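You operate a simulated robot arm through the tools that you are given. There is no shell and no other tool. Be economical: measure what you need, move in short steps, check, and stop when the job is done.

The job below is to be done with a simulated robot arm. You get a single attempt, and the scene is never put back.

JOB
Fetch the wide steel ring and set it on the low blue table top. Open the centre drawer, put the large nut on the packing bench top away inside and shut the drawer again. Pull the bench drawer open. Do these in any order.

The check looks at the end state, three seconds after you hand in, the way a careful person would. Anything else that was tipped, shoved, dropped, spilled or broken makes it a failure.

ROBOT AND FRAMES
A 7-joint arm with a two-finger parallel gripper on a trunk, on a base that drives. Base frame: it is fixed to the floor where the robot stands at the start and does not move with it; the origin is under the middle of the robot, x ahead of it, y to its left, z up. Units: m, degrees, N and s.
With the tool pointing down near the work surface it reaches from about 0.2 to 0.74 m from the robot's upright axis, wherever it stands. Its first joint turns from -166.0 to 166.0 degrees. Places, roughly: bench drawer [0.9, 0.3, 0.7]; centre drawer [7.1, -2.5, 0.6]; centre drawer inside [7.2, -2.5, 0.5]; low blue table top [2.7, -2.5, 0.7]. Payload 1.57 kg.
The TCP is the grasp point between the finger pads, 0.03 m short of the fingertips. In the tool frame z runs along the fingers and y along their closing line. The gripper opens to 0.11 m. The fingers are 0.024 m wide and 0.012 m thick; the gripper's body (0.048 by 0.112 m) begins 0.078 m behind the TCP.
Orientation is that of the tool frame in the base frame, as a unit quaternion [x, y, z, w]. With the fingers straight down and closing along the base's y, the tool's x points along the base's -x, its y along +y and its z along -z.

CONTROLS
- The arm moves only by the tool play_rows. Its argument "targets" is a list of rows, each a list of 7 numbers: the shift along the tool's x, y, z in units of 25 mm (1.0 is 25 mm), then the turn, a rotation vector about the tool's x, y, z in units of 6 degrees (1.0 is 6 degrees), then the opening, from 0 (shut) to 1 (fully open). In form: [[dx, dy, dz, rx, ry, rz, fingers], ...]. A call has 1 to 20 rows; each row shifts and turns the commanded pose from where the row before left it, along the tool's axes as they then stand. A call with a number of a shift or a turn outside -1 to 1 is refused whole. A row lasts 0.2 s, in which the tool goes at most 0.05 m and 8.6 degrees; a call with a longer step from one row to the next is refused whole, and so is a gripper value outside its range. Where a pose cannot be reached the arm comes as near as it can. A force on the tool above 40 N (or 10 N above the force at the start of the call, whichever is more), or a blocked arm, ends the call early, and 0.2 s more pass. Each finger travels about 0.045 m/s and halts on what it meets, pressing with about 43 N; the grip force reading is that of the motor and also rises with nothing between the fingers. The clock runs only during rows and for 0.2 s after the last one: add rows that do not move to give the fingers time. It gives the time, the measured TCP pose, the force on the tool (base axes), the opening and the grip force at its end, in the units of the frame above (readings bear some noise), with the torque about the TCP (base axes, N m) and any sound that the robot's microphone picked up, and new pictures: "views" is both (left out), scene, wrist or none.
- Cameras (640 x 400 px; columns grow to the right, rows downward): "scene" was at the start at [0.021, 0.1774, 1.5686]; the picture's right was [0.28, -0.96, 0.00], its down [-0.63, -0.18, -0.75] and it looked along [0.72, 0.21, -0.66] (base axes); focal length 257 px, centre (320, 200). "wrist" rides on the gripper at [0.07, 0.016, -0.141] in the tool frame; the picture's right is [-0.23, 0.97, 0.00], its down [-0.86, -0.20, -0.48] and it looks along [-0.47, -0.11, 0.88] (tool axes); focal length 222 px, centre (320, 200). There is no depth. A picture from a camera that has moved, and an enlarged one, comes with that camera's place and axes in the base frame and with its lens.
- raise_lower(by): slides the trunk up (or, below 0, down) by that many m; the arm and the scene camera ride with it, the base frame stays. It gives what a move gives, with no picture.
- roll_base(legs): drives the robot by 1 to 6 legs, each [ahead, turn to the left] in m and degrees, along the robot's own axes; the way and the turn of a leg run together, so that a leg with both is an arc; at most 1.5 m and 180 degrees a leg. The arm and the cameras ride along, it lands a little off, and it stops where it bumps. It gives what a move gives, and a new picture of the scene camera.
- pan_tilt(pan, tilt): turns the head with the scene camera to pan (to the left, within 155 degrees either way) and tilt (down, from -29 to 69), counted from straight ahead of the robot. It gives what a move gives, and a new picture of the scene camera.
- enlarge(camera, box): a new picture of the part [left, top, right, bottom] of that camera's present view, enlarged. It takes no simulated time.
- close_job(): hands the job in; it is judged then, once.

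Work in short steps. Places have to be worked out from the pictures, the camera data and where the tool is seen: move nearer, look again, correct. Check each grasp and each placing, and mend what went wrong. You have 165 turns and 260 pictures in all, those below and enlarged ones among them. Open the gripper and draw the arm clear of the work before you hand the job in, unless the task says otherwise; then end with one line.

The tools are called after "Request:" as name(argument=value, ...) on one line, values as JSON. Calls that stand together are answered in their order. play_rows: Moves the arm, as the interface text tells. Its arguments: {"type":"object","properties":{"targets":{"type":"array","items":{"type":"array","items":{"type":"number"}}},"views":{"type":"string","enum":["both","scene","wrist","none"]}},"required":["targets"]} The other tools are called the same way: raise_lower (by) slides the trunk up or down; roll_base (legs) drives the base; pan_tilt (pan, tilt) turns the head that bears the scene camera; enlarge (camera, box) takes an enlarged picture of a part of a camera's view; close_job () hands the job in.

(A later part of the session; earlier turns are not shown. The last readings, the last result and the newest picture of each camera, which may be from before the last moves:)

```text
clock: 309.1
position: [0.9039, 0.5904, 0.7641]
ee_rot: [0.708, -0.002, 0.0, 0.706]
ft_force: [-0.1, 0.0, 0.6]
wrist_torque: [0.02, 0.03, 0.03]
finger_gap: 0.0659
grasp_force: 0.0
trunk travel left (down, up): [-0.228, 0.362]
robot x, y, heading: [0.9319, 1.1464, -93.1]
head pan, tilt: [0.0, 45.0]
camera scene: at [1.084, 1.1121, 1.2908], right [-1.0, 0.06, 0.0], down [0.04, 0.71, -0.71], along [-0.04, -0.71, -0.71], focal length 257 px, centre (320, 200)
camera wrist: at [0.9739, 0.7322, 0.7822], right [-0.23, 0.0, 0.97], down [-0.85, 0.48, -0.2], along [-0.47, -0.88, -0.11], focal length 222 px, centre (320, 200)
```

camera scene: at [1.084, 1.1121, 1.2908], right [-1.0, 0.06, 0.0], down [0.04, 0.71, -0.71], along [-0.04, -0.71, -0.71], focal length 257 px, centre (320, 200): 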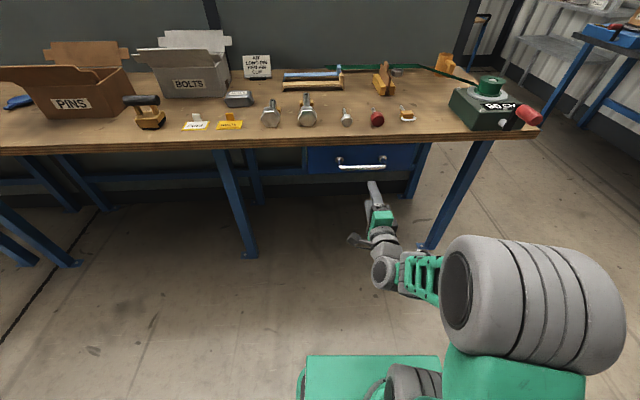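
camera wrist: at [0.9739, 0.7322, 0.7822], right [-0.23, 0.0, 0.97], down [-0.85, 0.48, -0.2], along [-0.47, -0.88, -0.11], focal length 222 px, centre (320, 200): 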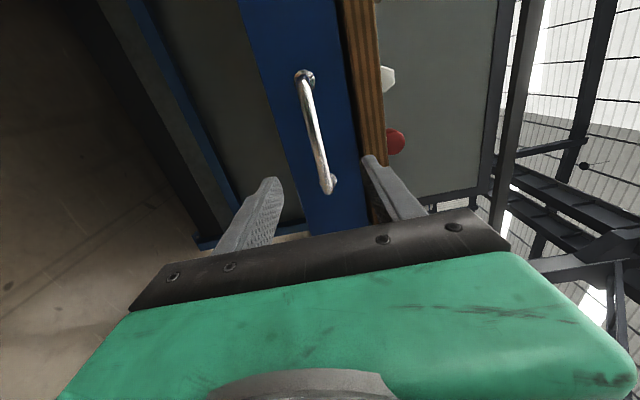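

Bar at z≈0.765, aligned. Advance to TCP y≈0.454 and close.

Request:
play_rows(targets=[[0, 0, 1, 0, 0, 0, 0.6], [0, 0, 1, 0, 0, 0, 0.6], [0, 0, 1, 0, 0, 0, 0.6], [0, 0, 1, 0, 0, 0, 0.6], [0, 0, 0.8, 0, 0, 0, 0.6], [0, 0, 0.6, 0, 0, 0, 0.6], [0, 0, 0, 0, 0, 0, 0.6]], views="wrist")

```text
clock: 310.7
position: [0.9032, 0.4523, 0.7634]
ee_rot: [0.708, -0.001, 0.0, 0.707]
ft_force: [1.1, 0.4, 0.7]
wrist_torque: [0.01, -0.01, 0.03]
finger_gap: 0.0658
grasp_force: 0.1
trunk travel left (down, up): [-0.228, 0.362]
robot x, y, heading: [0.9299, 1.1444, -93.2]
head pan, tilt: [0.0, 45.0]
camera wrist: at [0.9725, 0.5943, 0.7798], right [-0.23, 0.0, 0.97], down [-0.85, 0.48, -0.2], along [-0.47, -0.88, -0.11], focal length 222 px, centre (320, 200)
```

wrist: 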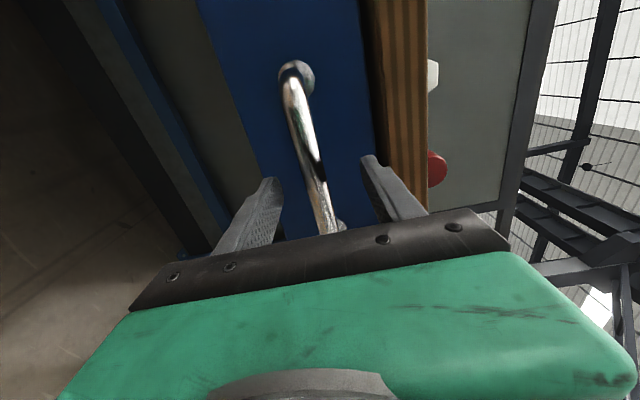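

Request:
play_rows(targets=[[0, 0, 0.2, 0, 0, 0, 0], [0, 0, 0, 0, 0, 0, 0], [0, 0, 0, 0, 0, 0, 0], [0, 0, 0, 0, 0, 0, 0], [0, 0, 0, 0, 0, 0, 0], [0, 0, 0, 0, 0, 0, 0], [0, 0, 0, 0, 0, 0, 0]], views="wrist")

```text
clock: 312.3
position: [0.9046, 0.4481, 0.7598]
ee_rot: [0.71, 0.0, 0.0, 0.704]
ft_force: [0.0, 4.0, -15.9]
wrist_torque: [0.19, 0.19, 0.07]
finger_gap: 0.0176
grasp_force: 32.1
trunk travel left (down, up): [-0.228, 0.362]
robot x, y, heading: [0.9284, 1.1444, -93.2]
head pan, tilt: [0.0, 45.0]
camera wrist: at [0.9735, 0.5895, 0.7781], right [-0.23, -0.01, 0.97], down [-0.85, 0.48, -0.2], along [-0.47, -0.88, -0.12], focal length 222 px, centre (320, 200)
```

wrist: 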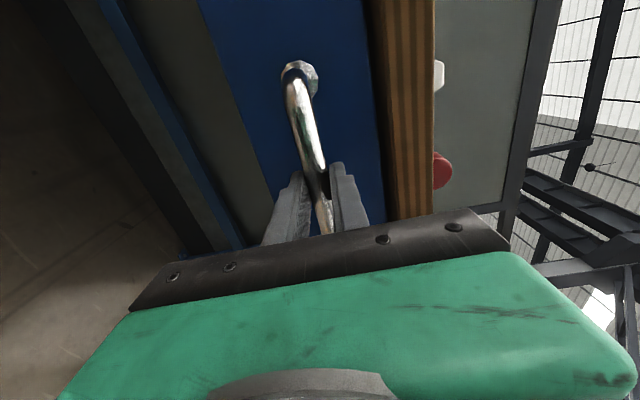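

Gripped (gap 0.0176). Relieve the vertical force and pull.

Request:
play_rows(targets=[[0, -0.14, 0, 0, 0, 0, 0], [0, 0, -0.4, 0, 0, 0, 0], [0, 0, -0.5, 0, 0, 0, 0], [0, 0, -0.6, 0, 0, 0, 0], [0, 0, -0.6, 0, 0, 0, 0], [0, 0, -0.6, 0, 0, 0, 0], [0, 0, -0.7, 0, 0, 0, 0], [0, 0, -0.7, 0, 0, 0, 0], [0, 0, -0.7, 0, 0, 0, 0], [0, 0, -0.7, 0, 0, 0, 0], [0, 0, -0.7, 0, 0, 0, 0], [0, 0, -0.7, 0, 0, 0, 0], [0, 0, 0, 0, 0, 0, 0]], views="scene")

```text
clock: 315.1
position: [0.9044, 0.6217, 0.7608]
ee_rot: [0.708, -0.001, -0.001, 0.706]
ft_force: [-2.1, 0.8, -12.1]
wrist_torque: [0.08, 0.14, -0.78]
finger_gap: 0.0176
grasp_force: 32.5
trunk travel left (down, up): [-0.228, 0.362]
robot x, y, heading: [0.9353, 1.1445, -93.4]
head pan, tilt: [0.0, 45.0]
camera scene: at [1.0838, 1.1114, 1.2908], right [-1.0, 0.06, 0.0], down [0.04, 0.71, -0.71], along [-0.04, -0.71, -0.71], focal length 257 px, centre (320, 200)
```

scene: 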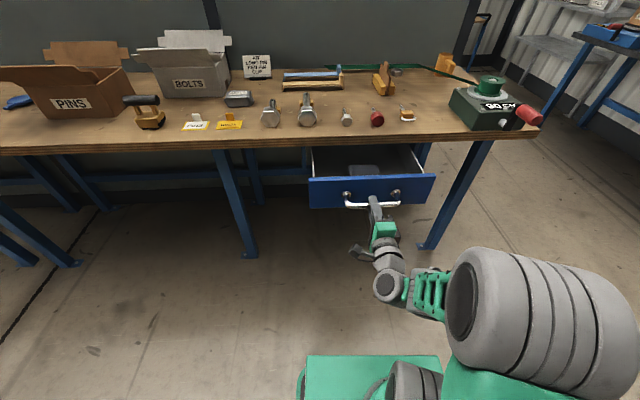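

Opens well. Another 0.1 m, then release and back off.

Request:
play_rows(targets=[[0, -0.1, -0.6, 0, 0, 0, 0], [0, 0, -0.7, 0, 0, 0, 0], [0, 0, -0.7, 0, 0, 0, 0], [0, 0, -0.7, 0, 0, 0, 0], [0, 0, -0.7, 0, 0, 0, 0], [0, 0, -0.5, 0, 0, 0, 0], [0, 0, 0, 0, 0, 0, 0]], views="none")

Request:
play_rows(targets=[[0, 0, 0, 0, 0, 0, 0.6], [0, 0, 0, 0, 0, 0, 0.6], [0, 0, 0, 0, 0, 0, 0.6], [0, 0, 0, 0, 0, 0, 0.6], [0, 0, -1, 0, 0, 0, 0.6], [0, 0, -1, 0, 0, 0, 0.6], [0, 0, -1, 0, 0, 0, 0.6], [0, 0, 0, 0, 0, 0, 0.6]], views="scene")

```text
clock: 316.2
position: [0.9217, 0.6859, 0.7596]
ee_rot: [0.709, 0.028, 0.014, 0.705]
ft_force: [-10.9, -1.1, -32.8]
wrist_torque: [0.34, -0.7, -0.93]
finger_gap: 0.0177
grasp_force: 32.4
trunk travel left (down, up): [-0.228, 0.362]
robot x, y, heading: [0.9328, 1.143, -93.5]
head pan, tilt: [0.0, 45.0]
stopped in row 5: the force on the tool passed its limit (the readings are from after the stop); the commanded pose is now the measured one
```

```text
clock: 317.6
position: [0.9921, 0.6928, 0.7861]
ee_rot: [0.681, 0.136, 0.091, 0.714]
ft_force: [0.5, -0.2, -0.2]
wrist_torque: [0.01, -0.03, 0.03]
finger_gap: 0.066
grasp_force: 0.0
trunk travel left (down, up): [-0.228, 0.362]
robot x, y, heading: [0.9348, 1.1443, -93.7]
head pan, tilt: [0.0, 45.0]
stopped in row 6: the arm was blocked; the commanded pose is now the measured one
camera scene: at [1.0826, 1.1026, 1.2912], right [-1.0, 0.06, 0.0], down [0.05, 0.71, -0.7], along [-0.04, -0.7, -0.71], focal length 257 px, centre (320, 200)
```

scene: 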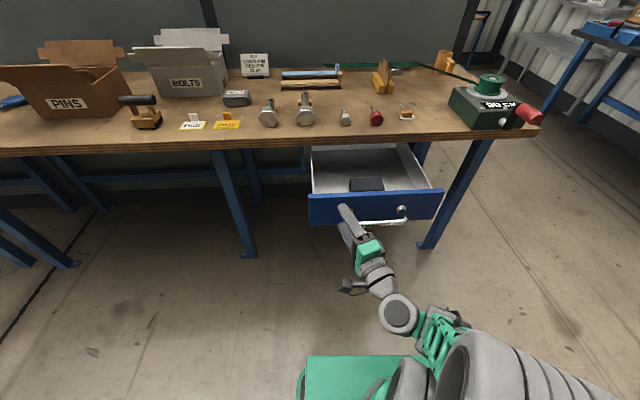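

The arm folded too close to itself and slipped sideways, though the drawer is open (~0.24 m). I open the fingers wide and back the base away straight.

Request:
play_rows(targets=[[0, 0, 0, 0, 0, 0, 1], [0, 0, 0, 0, 0, 0, 1], [0, 0, 0, 0, 0, 0, 1]], views="wrist")

```text
clock: 318.4
position: [0.9916, 0.6929, 0.7855]
ee_rot: [0.681, 0.135, 0.091, 0.713]
ft_force: [-0.5, -0.7, 0.4]
wrist_torque: [-0.04, 0.02, -0.01]
finger_gap: 0.1102
grasp_force: 0.1
trunk travel left (down, up): [-0.228, 0.362]
robot x, y, heading: [0.9276, 1.14, -93.5]
head pan, tilt: [0.0, 45.0]
camera wrist: at [1.0133, 0.8506, 0.7926], right [-0.16, -0.02, 0.99], down [-0.97, 0.17, -0.16], along [-0.17, -0.98, -0.05], focal length 222 px, centre (320, 200)
```

wrist: 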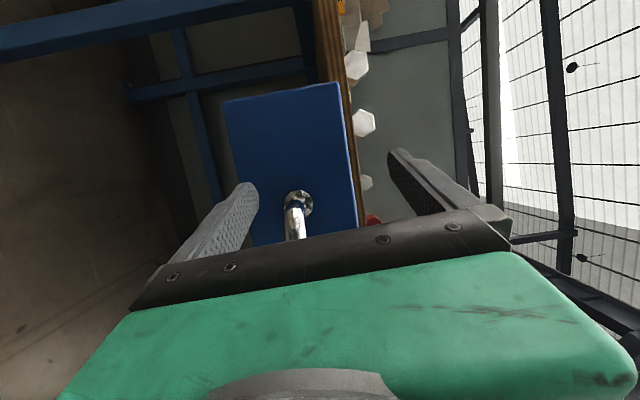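

Request:
roll_base(legs=[[-0.3, 0]])

Request:
enlarge(camera="scene", box=[180, 40, 560, 280])

```text
clock: 320.5
position: [1.0126, 1.0047, 0.7855]
ee_rot: [0.681, 0.136, 0.091, 0.714]
ft_force: [-0.1, -0.3, 0.3]
wrist_torque: [0.01, 0.0, 0.0]
finger_gap: 0.11
grasp_force: 0.2
trunk travel left (down, up): [-0.228, 0.362]
robot x, y, heading: [0.9527, 1.4544, -93.5]
head pan, tilt: [0.0, 45.0]
camera scene: at [1.1023, 1.4141, 1.2905], right [-1.0, 0.06, 0.0], down [0.04, 0.71, -0.7], along [-0.04, -0.7, -0.71], focal length 257 px, centre (320, 200)
```

scene: 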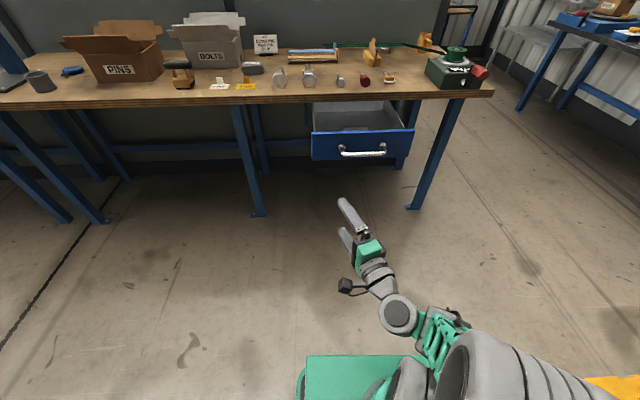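

```text
1.67 times, centred on (370, 160) of scene
camera zoom: at [1.1023, 1.4141, 1.2905], right [-1.0, 0.06, 0.0], down [0.04, 0.71, -0.7], along [-0.04, -0.7, -0.71], focal length 429 px, centre (237, 267)
```

zoom: 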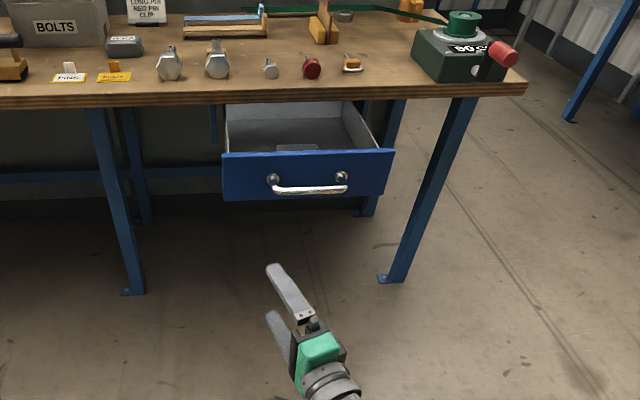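

The bench drawer is open. I now raise the trunk, unfold the arm a bit, and turn the tool down.

Request:
raise_lower(by=0.35)

Request:
play_rows(targets=[[0, 0, 1, 0, 0, 0, 1], [0, 0, 1, 0, 0, 0, 1], [0, 0, 1, 0, 0, 0, 1], [0, 0, 1, 0, 0, 0, 1], [0, 0, 0, 1, 0, 0, 1], [0, 0, 0, 1, 0, 0, 1], [0, 0, 0, 1, 0, 0, 1], [0, 0, 0, 1, 0, 0, 1], [0, 0, 0, 1, 0, 0, 1], [0, 0, 0, 1, 0, 0, 1], [0, 0, 0, 1, 0, 0, 1], [0, 0, 0, 1, 0, 0, 1], [0, 0, 0, 1, 0, 0, 1], [0, 0, 0, 1, 0, 0, 1], [0, 0, 0, 1, 0, 0, 1], [0, 0, 0, 1, 0, 0, 1], [0, 0, 0, 1, 0, 0, 1], [0, 0, 0, 1, 0, 0, 1], [0, 0, 0, 1, 0, 0, 1], [0, 0, 0, 0.3, 0, 0, 1]], views="none")

```text
clock: 323.9
position: [1.0129, 1.0087, 1.1409]
ee_rot: [0.679, 0.136, 0.09, 0.716]
ft_force: [0.1, 0.5, -1.0]
wrist_torque: [-0.01, 0.0, 0.01]
finger_gap: 0.1098
grasp_force: 0.1
trunk travel left (down, up): [-0.578, 0.012]
robot x, y, heading: [0.9503, 1.4572, -93.5]
head pan, tilt: [0.0, 45.0]
```

```text
clock: 328.1
position: [1.0446, 0.9147, 1.1424]
ee_rot: [0.986, 0.16, -0.035, 0.01]
ft_force: [0.7, -0.8, 0.0]
wrist_torque: [-0.02, 0.0, -0.01]
finger_gap: 0.1101
grasp_force: 0.2
trunk travel left (down, up): [-0.578, 0.012]
robot x, y, heading: [0.9523, 1.453, -93.5]
head pan, tilt: [0.0, 45.0]
```

Fix the tilt, turn the tool to the home attitude and drive toward the start place.

Request:
play_rows(targets=[[0, 0, 0, 0.08, 0.69, 0, 1], [0, 0, 0, 0, 0, -1, 1], [0, 0, 0, 0, 0, -1, 1], [0, 0, 0, 0, 0, -1, 1], [0, 0, 0, 0, 0, -1, 1], [0, 0, 0, 0, 0, -1, 1], [0, 0, 0, 0, 0, -1, 1], [0, 0, 0, 0, 0, -1, 1], [0, 0, 0, 0, 0, -1, 1], [0, 0, 0, 0, 0, -1, 1], [0, 0, 0, 0, 0, -1, 1], [0, 0, 0, 0, 0, -1, 1], [0, 0, 0, 0, 0, -0.35, 1], [0, 0, 0, 0, 0, 0, 1]], views="none")

Request:
roll_base(legs=[[0, -86.5], [0.97, 0], [0, 90]])

```text
clock: 331.1
position: [1.0436, 0.9148, 1.1434]
ee_rot: [0.728, 0.686, 0.0, 0.001]
ft_force: [-0.8, 0.3, -0.5]
wrist_torque: [0.0, 0.02, 0.03]
finger_gap: 0.1103
grasp_force: 0.0
trunk travel left (down, up): [-0.578, 0.012]
robot x, y, heading: [0.9519, 1.4549, -93.5]
head pan, tilt: [0.0, 45.0]
```

```text
clock: 343.5
position: [0.1066, 0.8945, 1.1439]
ee_rot: [0.71, 0.705, -0.001, 0.001]
ft_force: [0.0, -0.3, -0.4]
wrist_torque: [-0.03, -0.01, -0.03]
finger_gap: 0.1099
grasp_force: 0.0
trunk travel left (down, up): [-0.578, 0.012]
robot x, y, heading: [-0.0156, 1.429, -90.3]
head pan, tilt: [0.0, 45.0]
camera scene: at [0.1388, 1.4055, 1.6408], right [-1.0, 0.01, 0.0], down [0.01, 0.71, -0.71], along [-0.01, -0.71, -0.71], focal length 257 px, centre (320, 200)
```

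scene: 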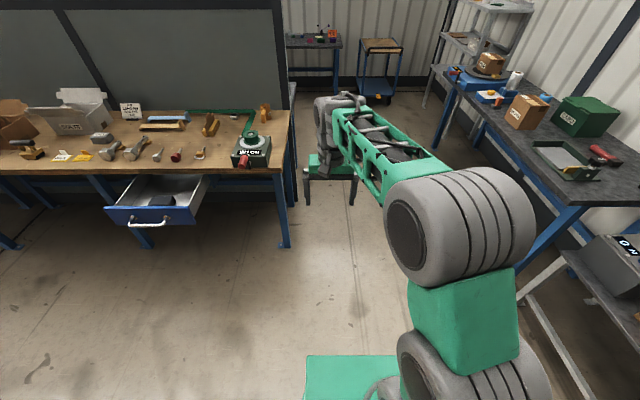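

Request:
roll_base(legs=[[0.72, 0], [0.7, 0], [0, 90.3]])

Request:
pan_tilt(pan=8, tilt=50)

```text
clock: 352.7
position: [0.3795, -0.3667, 1.1471]
ee_rot: [0.464, 0.886, 0.004, 0.003]
ft_force: [-1.2, -1.3, -0.3]
wrist_torque: [0.06, -0.01, 0.0]
finger_gap: 0.1099
grasp_force: 0.1
trunk travel left (down, up): [-0.578, 0.012]
robot x, y, heading: [-0.0247, 0.0053, -55.2]
head pan, tilt: [0.0, 45.0]
stopped in leg 3: the robot was blocked; the commanded pose is now the measured one
camera scene: at [0.0961, 0.0575, 1.6439], right [-0.82, -0.57, -0.02], down [-0.39, 0.59, -0.71], along [0.41, -0.57, -0.71], focal length 257 px, centre (320, 200)
```

scene: 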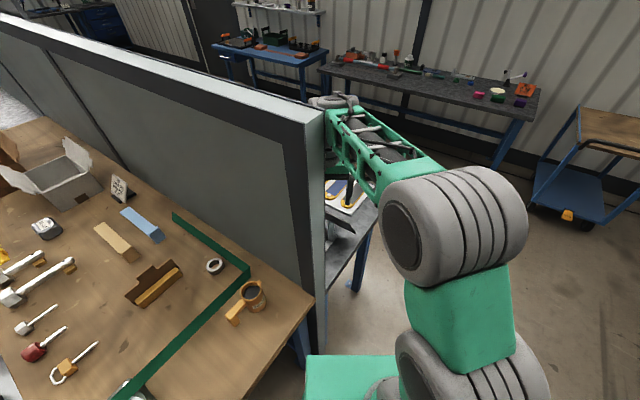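

```text
clock: 353.4
position: [0.3809, -0.367, 1.1468]
ee_rot: [0.461, 0.888, 0.003, 0.003]
ft_force: [0.0, -0.3, 0.4]
wrist_torque: [-0.01, 0.0, 0.0]
finger_gap: 0.11
grasp_force: 0.2
trunk travel left (down, up): [-0.578, 0.012]
robot x, y, heading: [-0.0248, 0.0069, -55.1]
head pan, tilt: [8.0, 50.0]
camera scene: at [0.0906, 0.0576, 1.6399], right [-0.73, -0.68, -0.02], down [-0.51, 0.57, -0.64], along [0.45, -0.46, -0.76], focal length 257 px, centre (320, 200)
```

scene: 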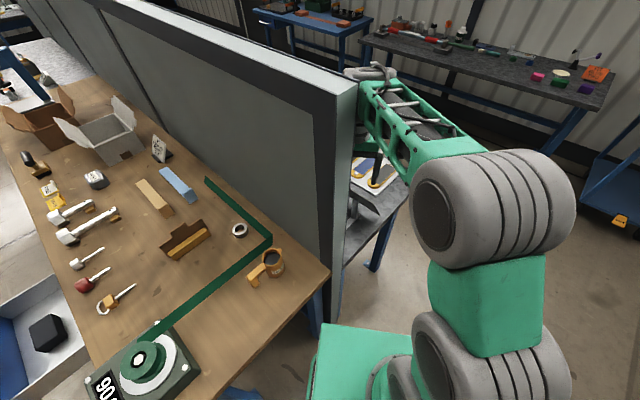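

The wrist met the partition's end, so the turn stopped; nothing seems displaced. I turn the other way round (clockwise) to heading 0.

Request:
roll_base(legs=[[0, -150], [0, -154.9]])

Request:
pan_tilt(pan=0, tilt=50)

```text
clock: 354.2
position: [0.3921, -0.3767, 1.1438]
ee_rot: [0.48, 0.877, -0.006, 0.004]
ft_force: [4.2, 4.9, 0.5]
wrist_torque: [-0.55, 0.42, -0.06]
finger_gap: 0.1103
grasp_force: 0.1
trunk travel left (down, up): [-0.578, 0.012]
robot x, y, heading: [-0.0156, -0.0098, -59.8]
head pan, tilt: [8.0, 50.0]
stopped in leg 1: the robot was blocked; the commanded pose is now the measured one
camera scene: at [0.0091, -0.017, 1.6532], right [-0.78, -0.61, -0.09], down [-0.42, 0.63, -0.65], along [0.45, -0.47, -0.76], focal length 257 px, centre (320, 200)
```

scene: 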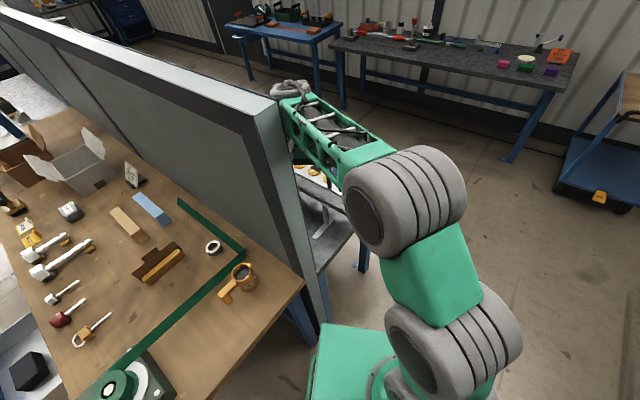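

```text
clock: 354.9
position: [0.445, -0.3943, 1.1554]
ee_rot: [0.464, 0.886, -0.009, 0.018]
ft_force: [1.6, 0.9, 1.6]
wrist_torque: [-0.14, 0.12, 0.02]
finger_gap: 0.1097
grasp_force: 0.1
trunk travel left (down, up): [-0.578, 0.012]
robot x, y, heading: [0.0047, -0.0545, -69.5]
head pan, tilt: [0.0, 50.0]
camera scene: at [0.0449, -0.0734, 1.649], right [-0.94, -0.35, -0.08], down [-0.22, 0.74, -0.64], along [0.28, -0.58, -0.77], focal length 257 px, centre (320, 200)
```

scene: 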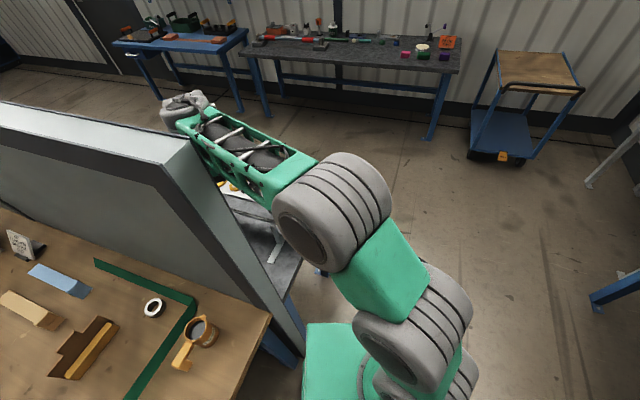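

The robot seems slightly tilted – the base probably caught on the bench leg. I take a reading before moving.

Request:
play_rows(targets=[[0, 0, 0, 0, 0, 0, 1], [0, 0, 0, 0, 0, 0, 1], [0, 0, 0, 0, 0, 0, 1]], views="both")

```text
clock: 355.3
position: [0.4959, -0.4158, 1.2122]
ee_rot: [0.433, 0.899, -0.002, 0.064]
ft_force: [-2.7, -2.2, 6.7]
wrist_torque: [0.32, -0.23, 0.05]
finger_gap: 0.1099
grasp_force: 0.1
trunk travel left (down, up): [-0.578, 0.012]
robot x, y, heading: [0.0176, -0.1051, -81.1]
head pan, tilt: [0.0, 50.0]
stopped in row 1: the arm was blocked; the commanded pose is now the measured one
camera scene: at [0.0525, -0.1416, 1.6529], right [-0.99, -0.15, -0.08], down [-0.07, 0.77, -0.63], along [0.15, -0.62, -0.77], focal length 257 px, centre (320, 200)
camera wrist: at [0.4488, -0.3427, 1.3445], right [0.9, 0.43, 0.08], down [0.32, -0.76, 0.56], along [0.3, -0.48, -0.82], focal length 222 px, centre (320, 200)
```

scene: 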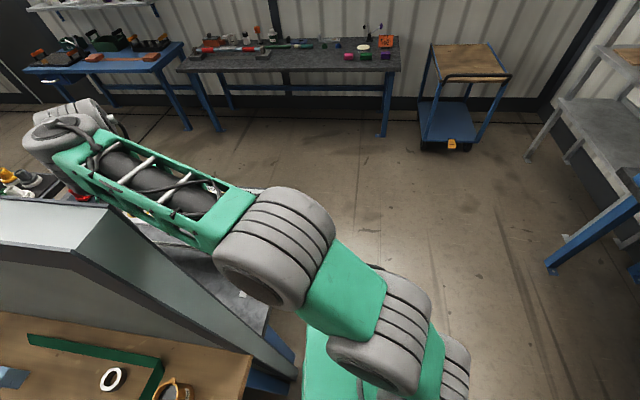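
wrist: 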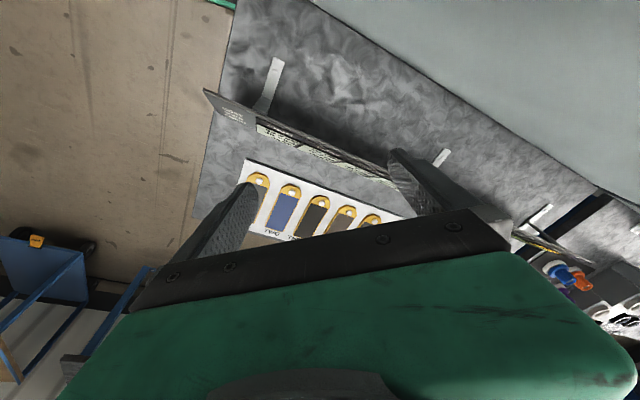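

The forearm is jammed against the partition's end. I swing the tool away from it (toward −x, −y).

Request:
play_rows(targets=[[0, -0.6, 0, 0, 0, 0, 1], [0, -0.8, 0, 0, 0, 0, 1], [0, -1, 0, 0, 0, 0, 1], [0, -1, 0, 0, 0, 0, 1]], views="scene")

```text
clock: 355.6
position: [0.6193, -0.4618, 1.1265]
ee_rot: [0.439, 0.898, -0.022, 0.014]
ft_force: [1.1, -4.3, -0.8]
wrist_torque: [0.45, 0.12, -0.04]
finger_gap: 0.1098
grasp_force: 0.0
trunk travel left (down, up): [-0.578, 0.012]
robot x, y, heading: [0.0157, -0.1372, -86.7]
head pan, tilt: [0.0, 50.0]
stopped in row 1: the arm was blocked; the commanded pose is now the measured one
camera scene: at [0.2031, -0.2389, 1.6384], right [-1.0, -0.06, 0.01], down [-0.05, 0.8, -0.6], along [0.02, -0.6, -0.8], focal length 257 px, centre (320, 200)
```

scene: 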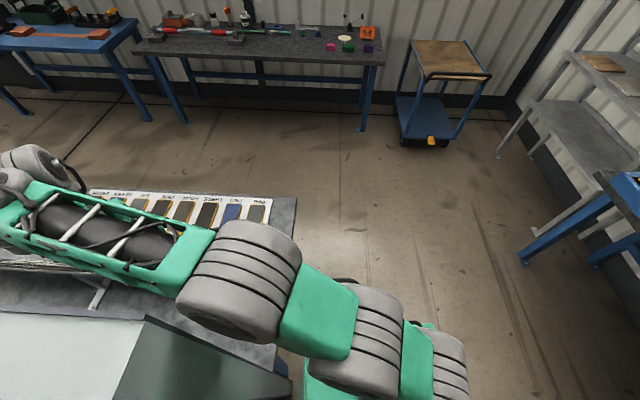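

The robot is still rocking; I let it settle.

Request:
play_rows(targets=[[0, 0, 0, 0, 0, 0, 1], [0, 0, 0, 0, 0, 0, 1], [0, 0, 0, 0, 0, 0, 1], [0, 0, 0, 0, 0, 0, 1], [0, 0, 0, 0, 0, 0, 1]], views="scene")

```text
clock: 356.0
position: [0.5504, -0.4216, 1.1533]
ee_rot: [0.464, 0.884, -0.047, 0.035]
ft_force: [-0.2, 21.7, 1.6]
wrist_torque: [-2.32, -0.14, -0.1]
finger_gap: 0.1102
grasp_force: 0.0
trunk travel left (down, up): [-0.578, 0.012]
robot x, y, heading: [0.0191, -0.1364, -87.1]
head pan, tilt: [0.0, 50.0]
stopped in row 2: the arm was blocked; the commanded pose is now the measured one
camera scene: at [0.1973, -0.2112, 1.6387], right [-1.0, -0.06, 0.01], down [-0.05, 0.79, -0.61], along [0.02, -0.61, -0.79], focal length 257 px, centre (320, 200)
```

scene: 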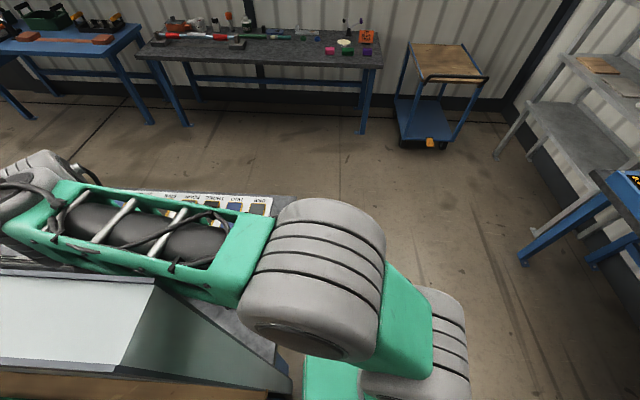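

Request:
play_rows(targets=[[0, 0, 0, 0, 0, 0, 1], [0, 0, 0, 0, 0, 0, 1], [0, 0, 0, 0, 0, 0, 1], [0, 0, 0, 0, 0, 0, 1], [0, 0, 0, 0, 0, 0, 1]], views="wrist")

```text
clock: 356.4
position: [0.5329, -0.4093, 1.1724]
ee_rot: [0.469, 0.88, -0.053, 0.051]
ft_force: [-0.9, -1.2, 0.0]
wrist_torque: [0.04, -0.04, -0.04]
finger_gap: 0.1099
grasp_force: 0.0
trunk travel left (down, up): [-0.578, 0.012]
robot x, y, heading: [0.02, -0.1331, -87.1]
head pan, tilt: [0.0, 50.0]
stopped in row 1: the arm was blocked; the commanded pose is now the measured one
camera wrist: at [0.5013, -0.3213, 1.3028], right [0.94, 0.35, -0.01], down [0.29, -0.74, 0.6], along [0.2, -0.57, -0.8], focal length 222 px, centre (320, 200)
```

wrist: 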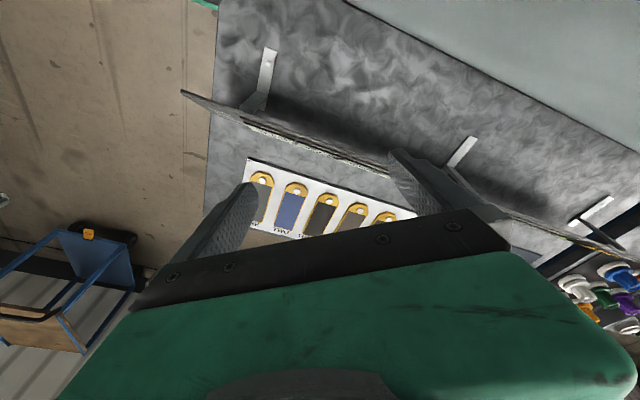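

Base is stable now. I try moving the arm in −y with a small lift.

Request:
play_rows(targets=[[-0.8, -0.54, 0, 0, 0, 0, 1], [-0.8, -0.54, 0, 0, 0, 0, 1], [-0.8, -0.54, 0, 0, 0, 0, 1], [-0.8, -0.54, 0, 0, 0, 0, 1]], views="scene")

```text
clock: 356.7
position: [0.5239, -0.4153, 1.1793]
ee_rot: [0.471, 0.877, -0.064, 0.062]
ft_force: [1.2, -2.6, 3.0]
wrist_torque: [0.25, 0.01, -0.02]
finger_gap: 0.1102
grasp_force: 0.1
trunk travel left (down, up): [-0.578, 0.012]
robot x, y, heading: [0.0159, -0.1395, -87.2]
head pan, tilt: [0.0, 50.0]
stopped in row 1: the arm was blocked; the commanded pose is now the measured one
camera scene: at [0.1825, -0.3278, 1.6435], right [-1.0, -0.05, 0.0], down [-0.04, 0.83, -0.55], along [0.03, -0.55, -0.83], focal length 257 px, centre (320, 200)
```

scene: 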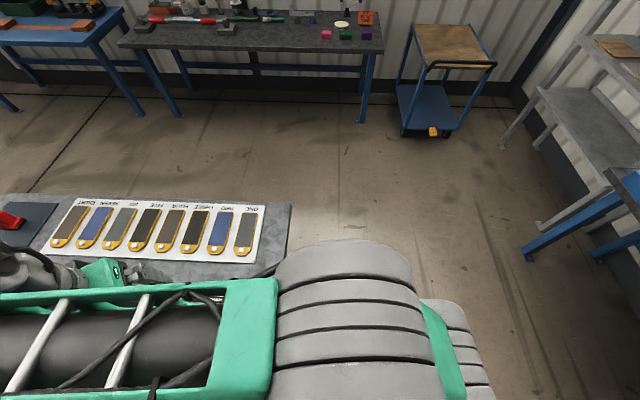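

The forearm lies along the partition's far face and pushes the robot away. Turning the base clockwise should swing the whole arm clear.

Request:
roll_base(legs=[[0, -25]])

```text
clock: 357.4
position: [0.4934, -0.4686, 1.1611]
ee_rot: [0.575, 0.804, -0.131, 0.082]
ft_force: [-0.9, -5.1, -1.2]
wrist_torque: [0.44, -0.03, 0.0]
finger_gap: 0.1101
grasp_force: 0.0
trunk travel left (down, up): [-0.578, 0.012]
robot x, y, heading: [0.0236, -0.1825, -99.0]
head pan, tilt: [0.0, 50.0]
stopped in leg 1: the robot was blocked; the commanded pose is now the measured one
camera scene: at [0.1484, -0.3988, 1.6419], right [-0.99, 0.15, 0.0], down [0.12, 0.82, -0.56], along [-0.09, -0.55, -0.83], focal length 257 px, centre (320, 200)
```

scene: 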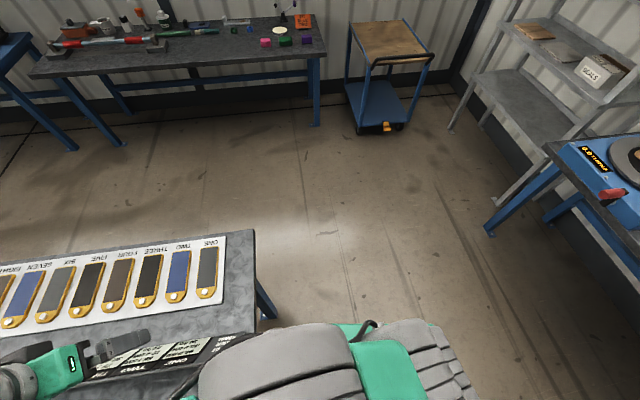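

The base sits tight beside the bench legs. I drive forward (toward −y, slightly −x), which also draws the arm off the partition.

Request:
roll_base(legs=[[0.2, -8]])

```text
clock: 358.1
position: [0.5012, -0.4792, 1.1419]
ee_rot: [0.665, 0.717, -0.181, 0.099]
ft_force: [0.9, -0.7, -0.3]
wrist_torque: [0.02, 0.01, 0.01]
finger_gap: 0.1099
grasp_force: 0.0
trunk travel left (down, up): [-0.578, 0.012]
robot x, y, heading: [0.0189, -0.181, -99.3]
head pan, tilt: [0.0, 50.0]
stopped in leg 1: the robot was blocked; the commanded pose is now the measured one
camera scene: at [0.1392, -0.386, 1.6429], right [-0.99, 0.16, 0.0], down [0.14, 0.82, -0.56], along [-0.09, -0.55, -0.83], focal length 257 px, centre (320, 200)
```

scene: 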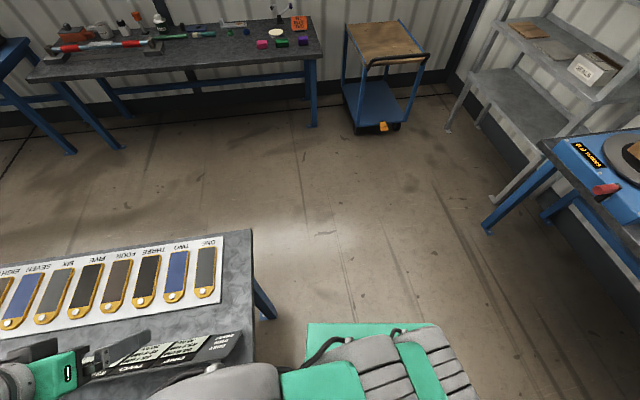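

Blocked still. I look at the arm and partition from the head.

Request:
pan_tilt(pan=60, tilt=45)

```text
clock: 359.4
position: [0.5, -0.4796, 1.1375]
ee_rot: [0.663, 0.72, -0.183, 0.096]
ft_force: [-0.1, 0.5, -0.3]
wrist_torque: [0.03, 0.01, -0.01]
finger_gap: 0.11
grasp_force: 0.0
trunk travel left (down, up): [-0.578, 0.012]
robot x, y, heading: [0.02, -0.1798, -99.2]
head pan, tilt: [60.0, 45.0]
camera scene: at [0.2155, -0.365, 1.6537], right [-0.63, -0.77, -0.09], down [-0.53, 0.52, -0.67], along [0.56, -0.37, -0.74], focal length 257 px, centre (320, 200)
```

scene: 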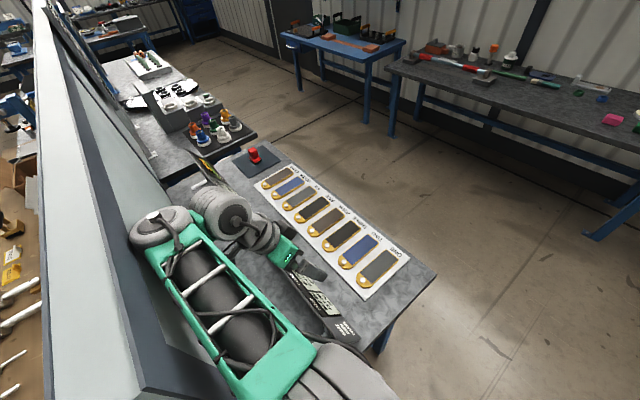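

State is steady: the forearm lies against the partition's far face with the hand above the tag stand. I try to swing the tool toward −y and slightly up.

Request:
play_rows(targets=[[-0.98, -0.11, -0.14, 0, 0, 0, 1], [-0.98, -0.11, -0.14, 0, 0, 0, 1], [-0.98, -0.11, -0.14, 0, 0, 0, 1], [-0.98, -0.11, -0.14, 0, 0, 0, 1]], views="scene")

```text
clock: 359.8
position: [0.5209, -0.4901, 1.1165]
ee_rot: [0.664, 0.712, -0.201, 0.107]
ft_force: [0.1, 0.2, 0.2]
wrist_torque: [0.01, -0.06, -0.03]
finger_gap: 0.1099
grasp_force: 0.1
trunk travel left (down, up): [-0.578, 0.012]
robot x, y, heading: [0.0201, -0.1814, -100.6]
head pan, tilt: [60.0, 45.0]
stopped in row 1: the arm was blocked; the commanded pose is now the measured one
camera scene: at [0.2192, -0.3429, 1.652], right [-0.65, -0.76, -0.08], down [-0.53, 0.52, -0.67], along [0.55, -0.4, -0.73], focal length 257 px, centre (320, 200)
```

scene: 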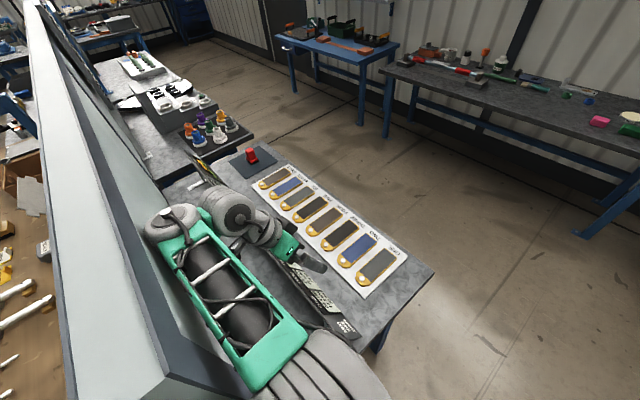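

It helped a little (lean lessened). Repeat.

Request:
play_rows(targets=[[-1, -0.5, -0.4, 0, 0, 0, 1], [-1, -0.5, -0.4, 0, 0, 0, 1], [-1, -0.5, -0.4, 0, 0, 0, 1]], views="none")

Request:
play_rows(targets=[[-1, -0.5, -0.4, 0, 0, 0, 1], [-1, -0.5, -0.4, 0, 0, 0, 1], [-1, -0.5, -0.4, 0, 0, 0, 1]], views="scene")

```text
clock: 360.2
position: [0.514, -0.4955, 1.105]
ee_rot: [0.664, 0.706, -0.223, 0.105]
ft_force: [0.0, 0.0, -1.2]
wrist_torque: [-0.09, -0.04, 0.01]
finger_gap: 0.1101
grasp_force: 0.0
out of reach, approached as far as the arm can: row 1
trunk travel left (down, up): [-0.578, 0.012]
robot x, y, heading: [0.0202, -0.1818, -101.1]
head pan, tilt: [60.0, 45.0]
stopped in row 1: the arm was blocked; the commanded pose is now the measured one
```

```text
clock: 361.2
position: [0.4809, -0.5049, 1.125]
ee_rot: [0.677, 0.679, -0.267, 0.098]
ft_force: [-1.2, -13.3, 13.6]
wrist_torque: [1.98, -0.54, -0.34]
finger_gap: 0.1101
grasp_force: 0.0
out of reach, approached as far as the arm can: row 1, 2, 3
trunk travel left (down, up): [-0.578, 0.012]
robot x, y, heading: [0.0257, -0.1825, -101.8]
head pan, tilt: [60.0, 45.0]
stopped in row 3: the arm was blocked; the commanded pose is now the measured one
camera scene: at [0.2551, -0.3386, 1.6491], right [-0.67, -0.74, -0.05], down [-0.53, 0.53, -0.66], along [0.52, -0.42, -0.74], focal length 257 px, centre (320, 200)
```

scene: 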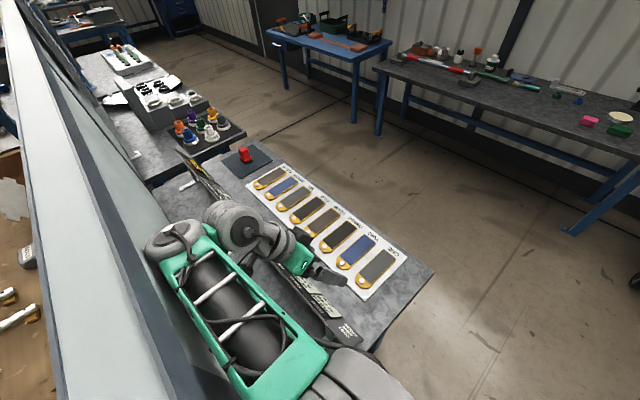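

Request:
enlarge(camera="scene", box=[160, 140, 440, 400])

Request:
enlarge(camera="wrist", box=[0, 0, 640, 400])

```text
1.54 times, centred on (300, 270) of scene
camera zoom: at [0.2551, -0.3386, 1.6491], right [-0.67, -0.74, -0.05], down [-0.53, 0.53, -0.66], along [0.52, -0.42, -0.74], focal length 396 px, centre (351, 92)
```

zoom: 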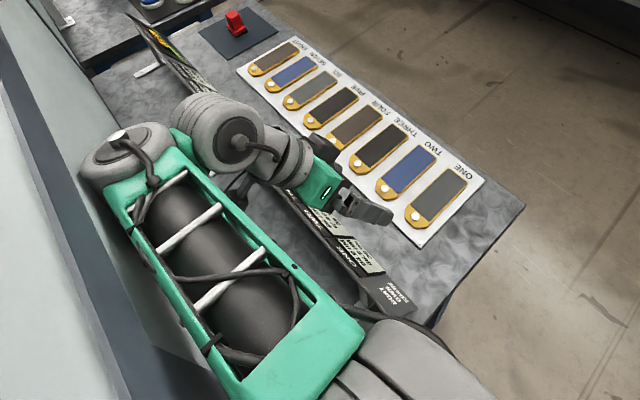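

```text
1.00 times, centred on (320, 200) of wrist
camera zoom: at [0.5242, -0.3749, 1.2063], right [0.96, -0.25, -0.11], down [-0.03, -0.49, 0.87], along [-0.27, -0.83, -0.48], focal length 222 px, centre (320, 200)
```

zoom: 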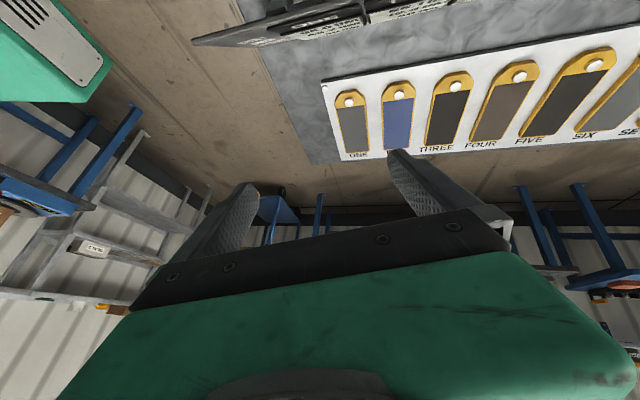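

The hand is just over the back sign board. I lift the tool while drawing it back toward the robot.

Request:
play_rows(targets=[[-0.46, -0.5, -0.8, 0, 0, 0, 1], [-0.46, -0.5, -0.8, 0, 0, 0, 1], [-0.46, -0.5, -0.8, 0, 0, 0, 1]], views="none")

Request:
play_rows(targets=[[-0.46, -0.5, -0.8, 0, 0, 0, 1], [-0.46, -0.5, -0.8, 0, 0, 0, 1], [-0.46, -0.5, -0.8, 0, 0, 0, 1]], views="scene")

```text
clock: 362.2
position: [0.4707, -0.504, 1.091]
ee_rot: [0.672, 0.682, -0.276, 0.085]
ft_force: [2.7, 4.3, -8.7]
wrist_torque: [-0.94, 0.53, 0.06]
finger_gap: 0.1101
grasp_force: 0.0
out of reach, approached as far as the arm can: row 1, 2, 3
trunk travel left (down, up): [-0.578, 0.012]
robot x, y, heading: [0.0191, -0.1844, -102.7]
head pan, tilt: [60.0, 45.0]
stopped in row 3: the arm was blocked; the commanded pose is now the measured one
```

```text
clock: 363.2
position: [0.3677, -0.5035, 1.1279]
ee_rot: [0.762, 0.545, -0.344, 0.062]
ft_force: [20.6, -5.5, 2.6]
wrist_torque: [0.62, 1.31, -1.36]
finger_gap: 0.1101
grasp_force: 0.0
out of reach, approached as far as the arm can: row 1, 2, 3
trunk travel left (down, up): [-0.578, 0.012]
robot x, y, heading: [0.0255, -0.1657, -108.8]
head pan, tilt: [60.0, 45.0]
stopped in row 3: the arm was blocked; the commanded pose is now the measured one
camera scene: at [0.3158, -0.3082, 1.6376], right [-0.75, -0.66, 0.0], down [-0.49, 0.57, -0.66], along [0.43, -0.49, -0.75], focal length 257 px, centre (320, 200)
```

scene: 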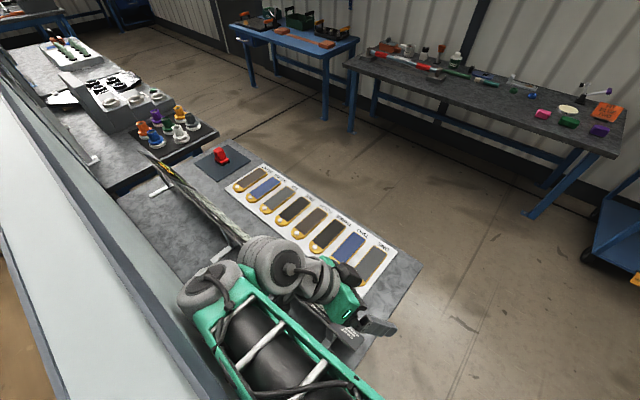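

The forearm is now clear of the partition. I check the arm position with both views after a pause.

Request:
play_rows(targets=[[0, 0, 0, 0, 0, 0, 1], [0, 0, 0, 0, 0, 0, 1], [0, 0, 0, 0, 0, 0, 1], [0, 0, 0, 0, 0, 0, 1]], views="both")

```text
clock: 363.5
position: [0.3294, -0.4942, 1.1265]
ee_rot: [0.785, 0.508, -0.349, 0.058]
ft_force: [-0.1, -0.5, -0.4]
wrist_torque: [0.02, 0.11, -0.05]
finger_gap: 0.1099
grasp_force: 0.0
trunk travel left (down, up): [-0.578, 0.012]
robot x, y, heading: [0.028, -0.1624, -111.0]
head pan, tilt: [60.0, 45.0]
stopped in row 1: the arm was blocked; the commanded pose is now the measured one
camera scene: at [0.3298, -0.3198, 1.6331], right [-0.78, -0.63, 0.0], down [-0.48, 0.59, -0.65], along [0.4, -0.51, -0.76], focal length 257 px, centre (320, 200)
camera wrist: at [0.4285, -0.3863, 1.1863], right [0.76, -0.64, -0.12], down [-0.14, -0.34, 0.93], along [-0.63, -0.69, -0.35], focal length 222 px, centre (320, 200)
```

scene: 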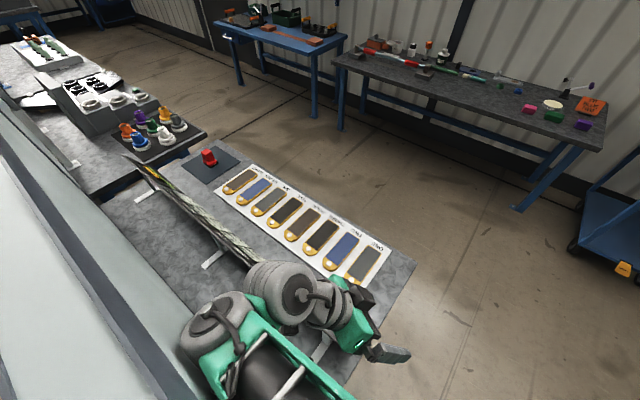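
wrist: 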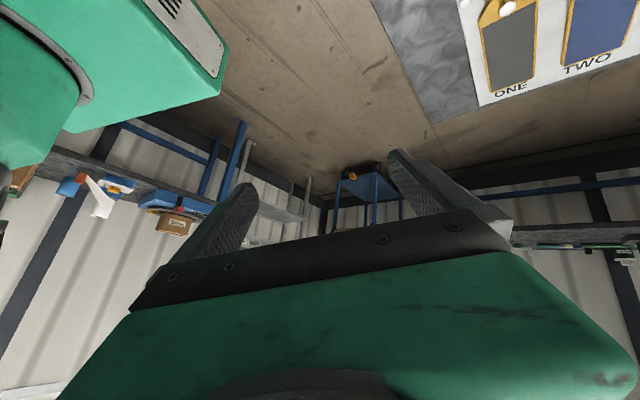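

Arm is nearer now. I try turning the base clockwise again.

Request:
roll_base(legs=[[0, -20]])

```text
clock: 364.2
position: [0.197, -0.4624, 1.1333]
ee_rot: [0.88, 0.316, -0.353, 0.035]
ft_force: [-0.9, -0.3, 0.7]
wrist_torque: [-0.02, 0.0, 0.0]
finger_gap: 0.1099
grasp_force: 0.2
trunk travel left (down, up): [-0.578, 0.012]
robot x, y, heading: [0.0496, -0.1244, -124.8]
head pan, tilt: [60.0, 45.0]
stopped in leg 1: the robot was blocked; the commanded pose is now the measured one
camera scene: at [0.324, -0.3187, 1.6306], right [-0.9, -0.43, 0.02], down [-0.34, 0.67, -0.66], along [0.27, -0.6, -0.75], focal length 257 px, centre (320, 200)
```

scene: 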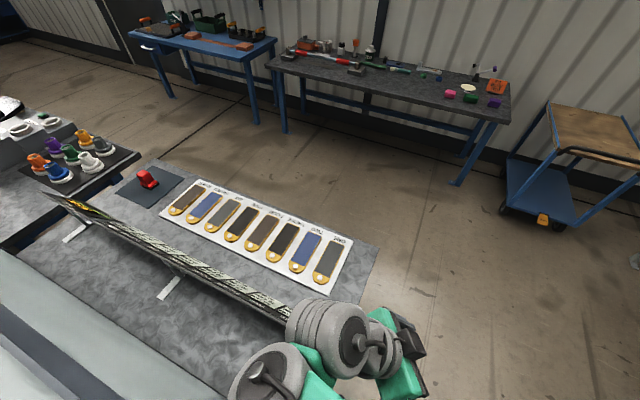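

Heading −125 now; forward points away from the benches. Drive forward 0.3.

Request:
roll_base(legs=[[0.3, 0]])

```text
clock: 364.9
position: [0.0968, -0.4087, 1.1426]
ee_rot: [0.904, 0.24, -0.349, 0.055]
ft_force: [1.5, -0.2, -0.2]
wrist_torque: [0.04, 0.14, -0.04]
finger_gap: 0.1101
grasp_force: 0.0
trunk travel left (down, up): [-0.578, 0.012]
robot x, y, heading: [0.0437, -0.137, -122.7]
head pan, tilt: [60.0, 45.0]
stopped in leg 1: the robot was blocked; the commanded pose is now the measured one
camera scene: at [0.3081, -0.284, 1.6346], right [-0.89, -0.45, 0.03], down [-0.35, 0.65, -0.68], along [0.29, -0.61, -0.73], focal length 257 px, centre (320, 200)
```

scene: 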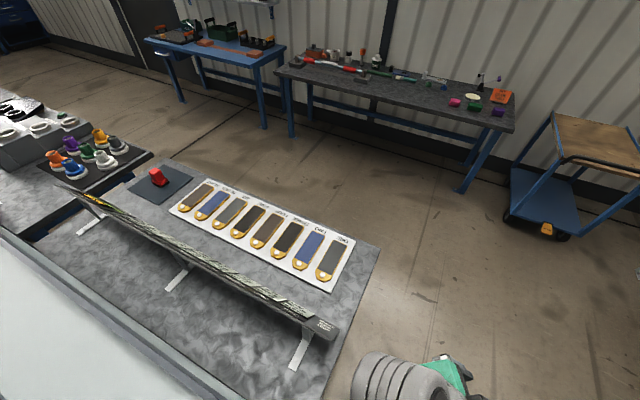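

Benches look undisturbed. I look down around the base to see what blocks it.

Request:
pan_tilt(pan=115, tilt=65)

Request:
pan_tilt(pan=0, tilt=65)

```text
clock: 366.1
position: [0.0932, -0.3991, 1.1466]
ee_rot: [0.896, 0.281, -0.335, 0.074]
ft_force: [-1.0, 0.3, -0.1]
wrist_torque: [-0.03, -0.07, 0.03]
finger_gap: 0.11
grasp_force: 0.0
trunk travel left (down, up): [-0.578, 0.012]
robot x, y, heading: [0.0408, -0.1362, -123.0]
head pan, tilt: [115.0, 65.0]
camera scene: at [0.2606, -0.1777, 1.6163], right [-0.14, -0.99, 0.0], down [-0.9, 0.13, -0.42], along [0.42, -0.06, -0.91], focal length 257 px, centre (320, 200)
```

scene: 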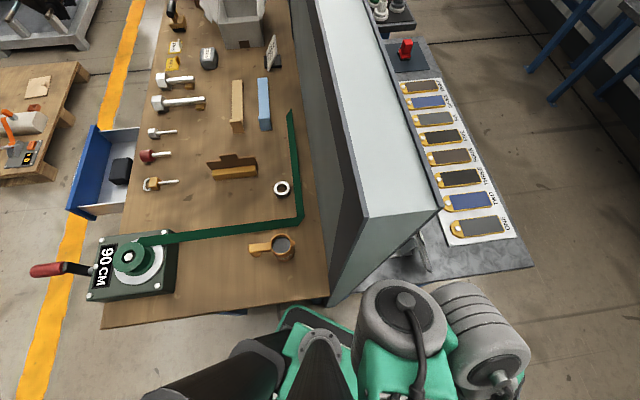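

```text
clock: 368.1
position: [0.0973, -0.4001, 1.1439]
ee_rot: [0.897, 0.281, -0.335, 0.072]
ft_force: [0.4, 0.1, 0.6]
wrist_torque: [0.03, 0.01, 0.03]
finger_gap: 0.1101
grasp_force: 0.2
trunk travel left (down, up): [-0.578, 0.012]
robot x, y, heading: [0.0377, -0.1377, -122.9]
head pan, tilt: [0.0, 65.0]
camera scene: at [0.1706, -0.2224, 1.6157], right [-0.84, 0.54, 0.0], down [0.49, 0.76, -0.42], along [-0.23, -0.35, -0.91], focal length 257 px, centre (320, 200)
```

scene: 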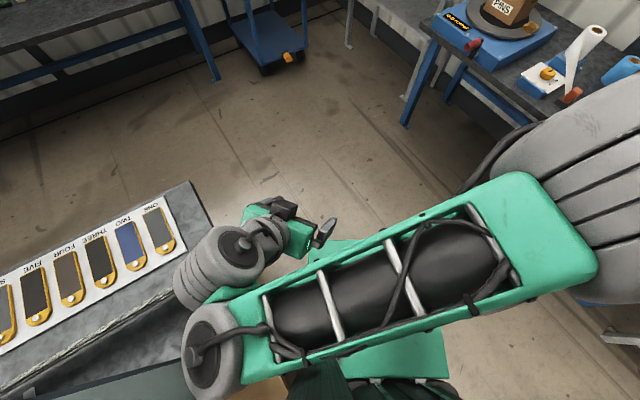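

Now the robot stands level and everything on the benches is intact. I straighten the tool to vertical.

Request:
play_rows(targets=[[0, 0, 0, -0.09, 0.95, 0, 1], [0, 0, 0, -0.09, 0.95, 0, 1], [0, 0, 0, -0.09, 0.95, 0, 1], [0, 0, 0, -0.09, 0.95, 0, 1], [0, 0, 0, -0.09, 0.95, 0, 1], [0, 0, 0, -0.09, 0.95, 0, 1], [0, 0, 0, -0.09, 0.95, 0, 1], [0, 0, 0, 0, 0, 0, 1]], views="scene")

```text
clock: 369.9
position: [0.0971, -0.3996, 1.1451]
ee_rot: [0.954, 0.3, 0.0, 0.001]
ft_force: [0.4, -0.3, 0.1]
wrist_torque: [0.0, 0.02, 0.01]
finger_gap: 0.11
grasp_force: 0.1
trunk travel left (down, up): [-0.578, 0.012]
robot x, y, heading: [0.0405, -0.1388, -123.0]
head pan, tilt: [0.0, 65.0]
camera scene: at [0.1706, -0.2223, 1.6157], right [-0.84, 0.54, 0.0], down [0.49, 0.76, -0.42], along [-0.23, -0.35, -0.91], focal length 257 px, centre (320, 200)
```

scene: 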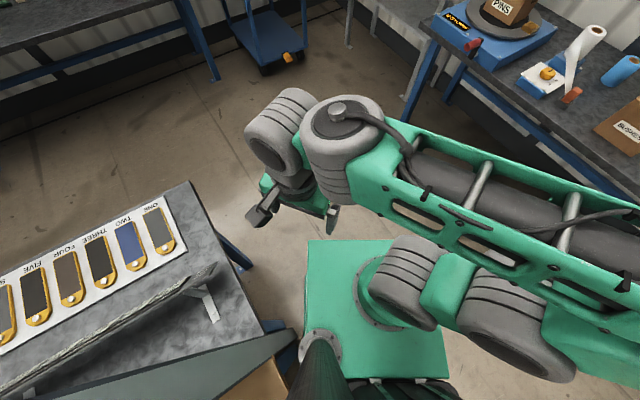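

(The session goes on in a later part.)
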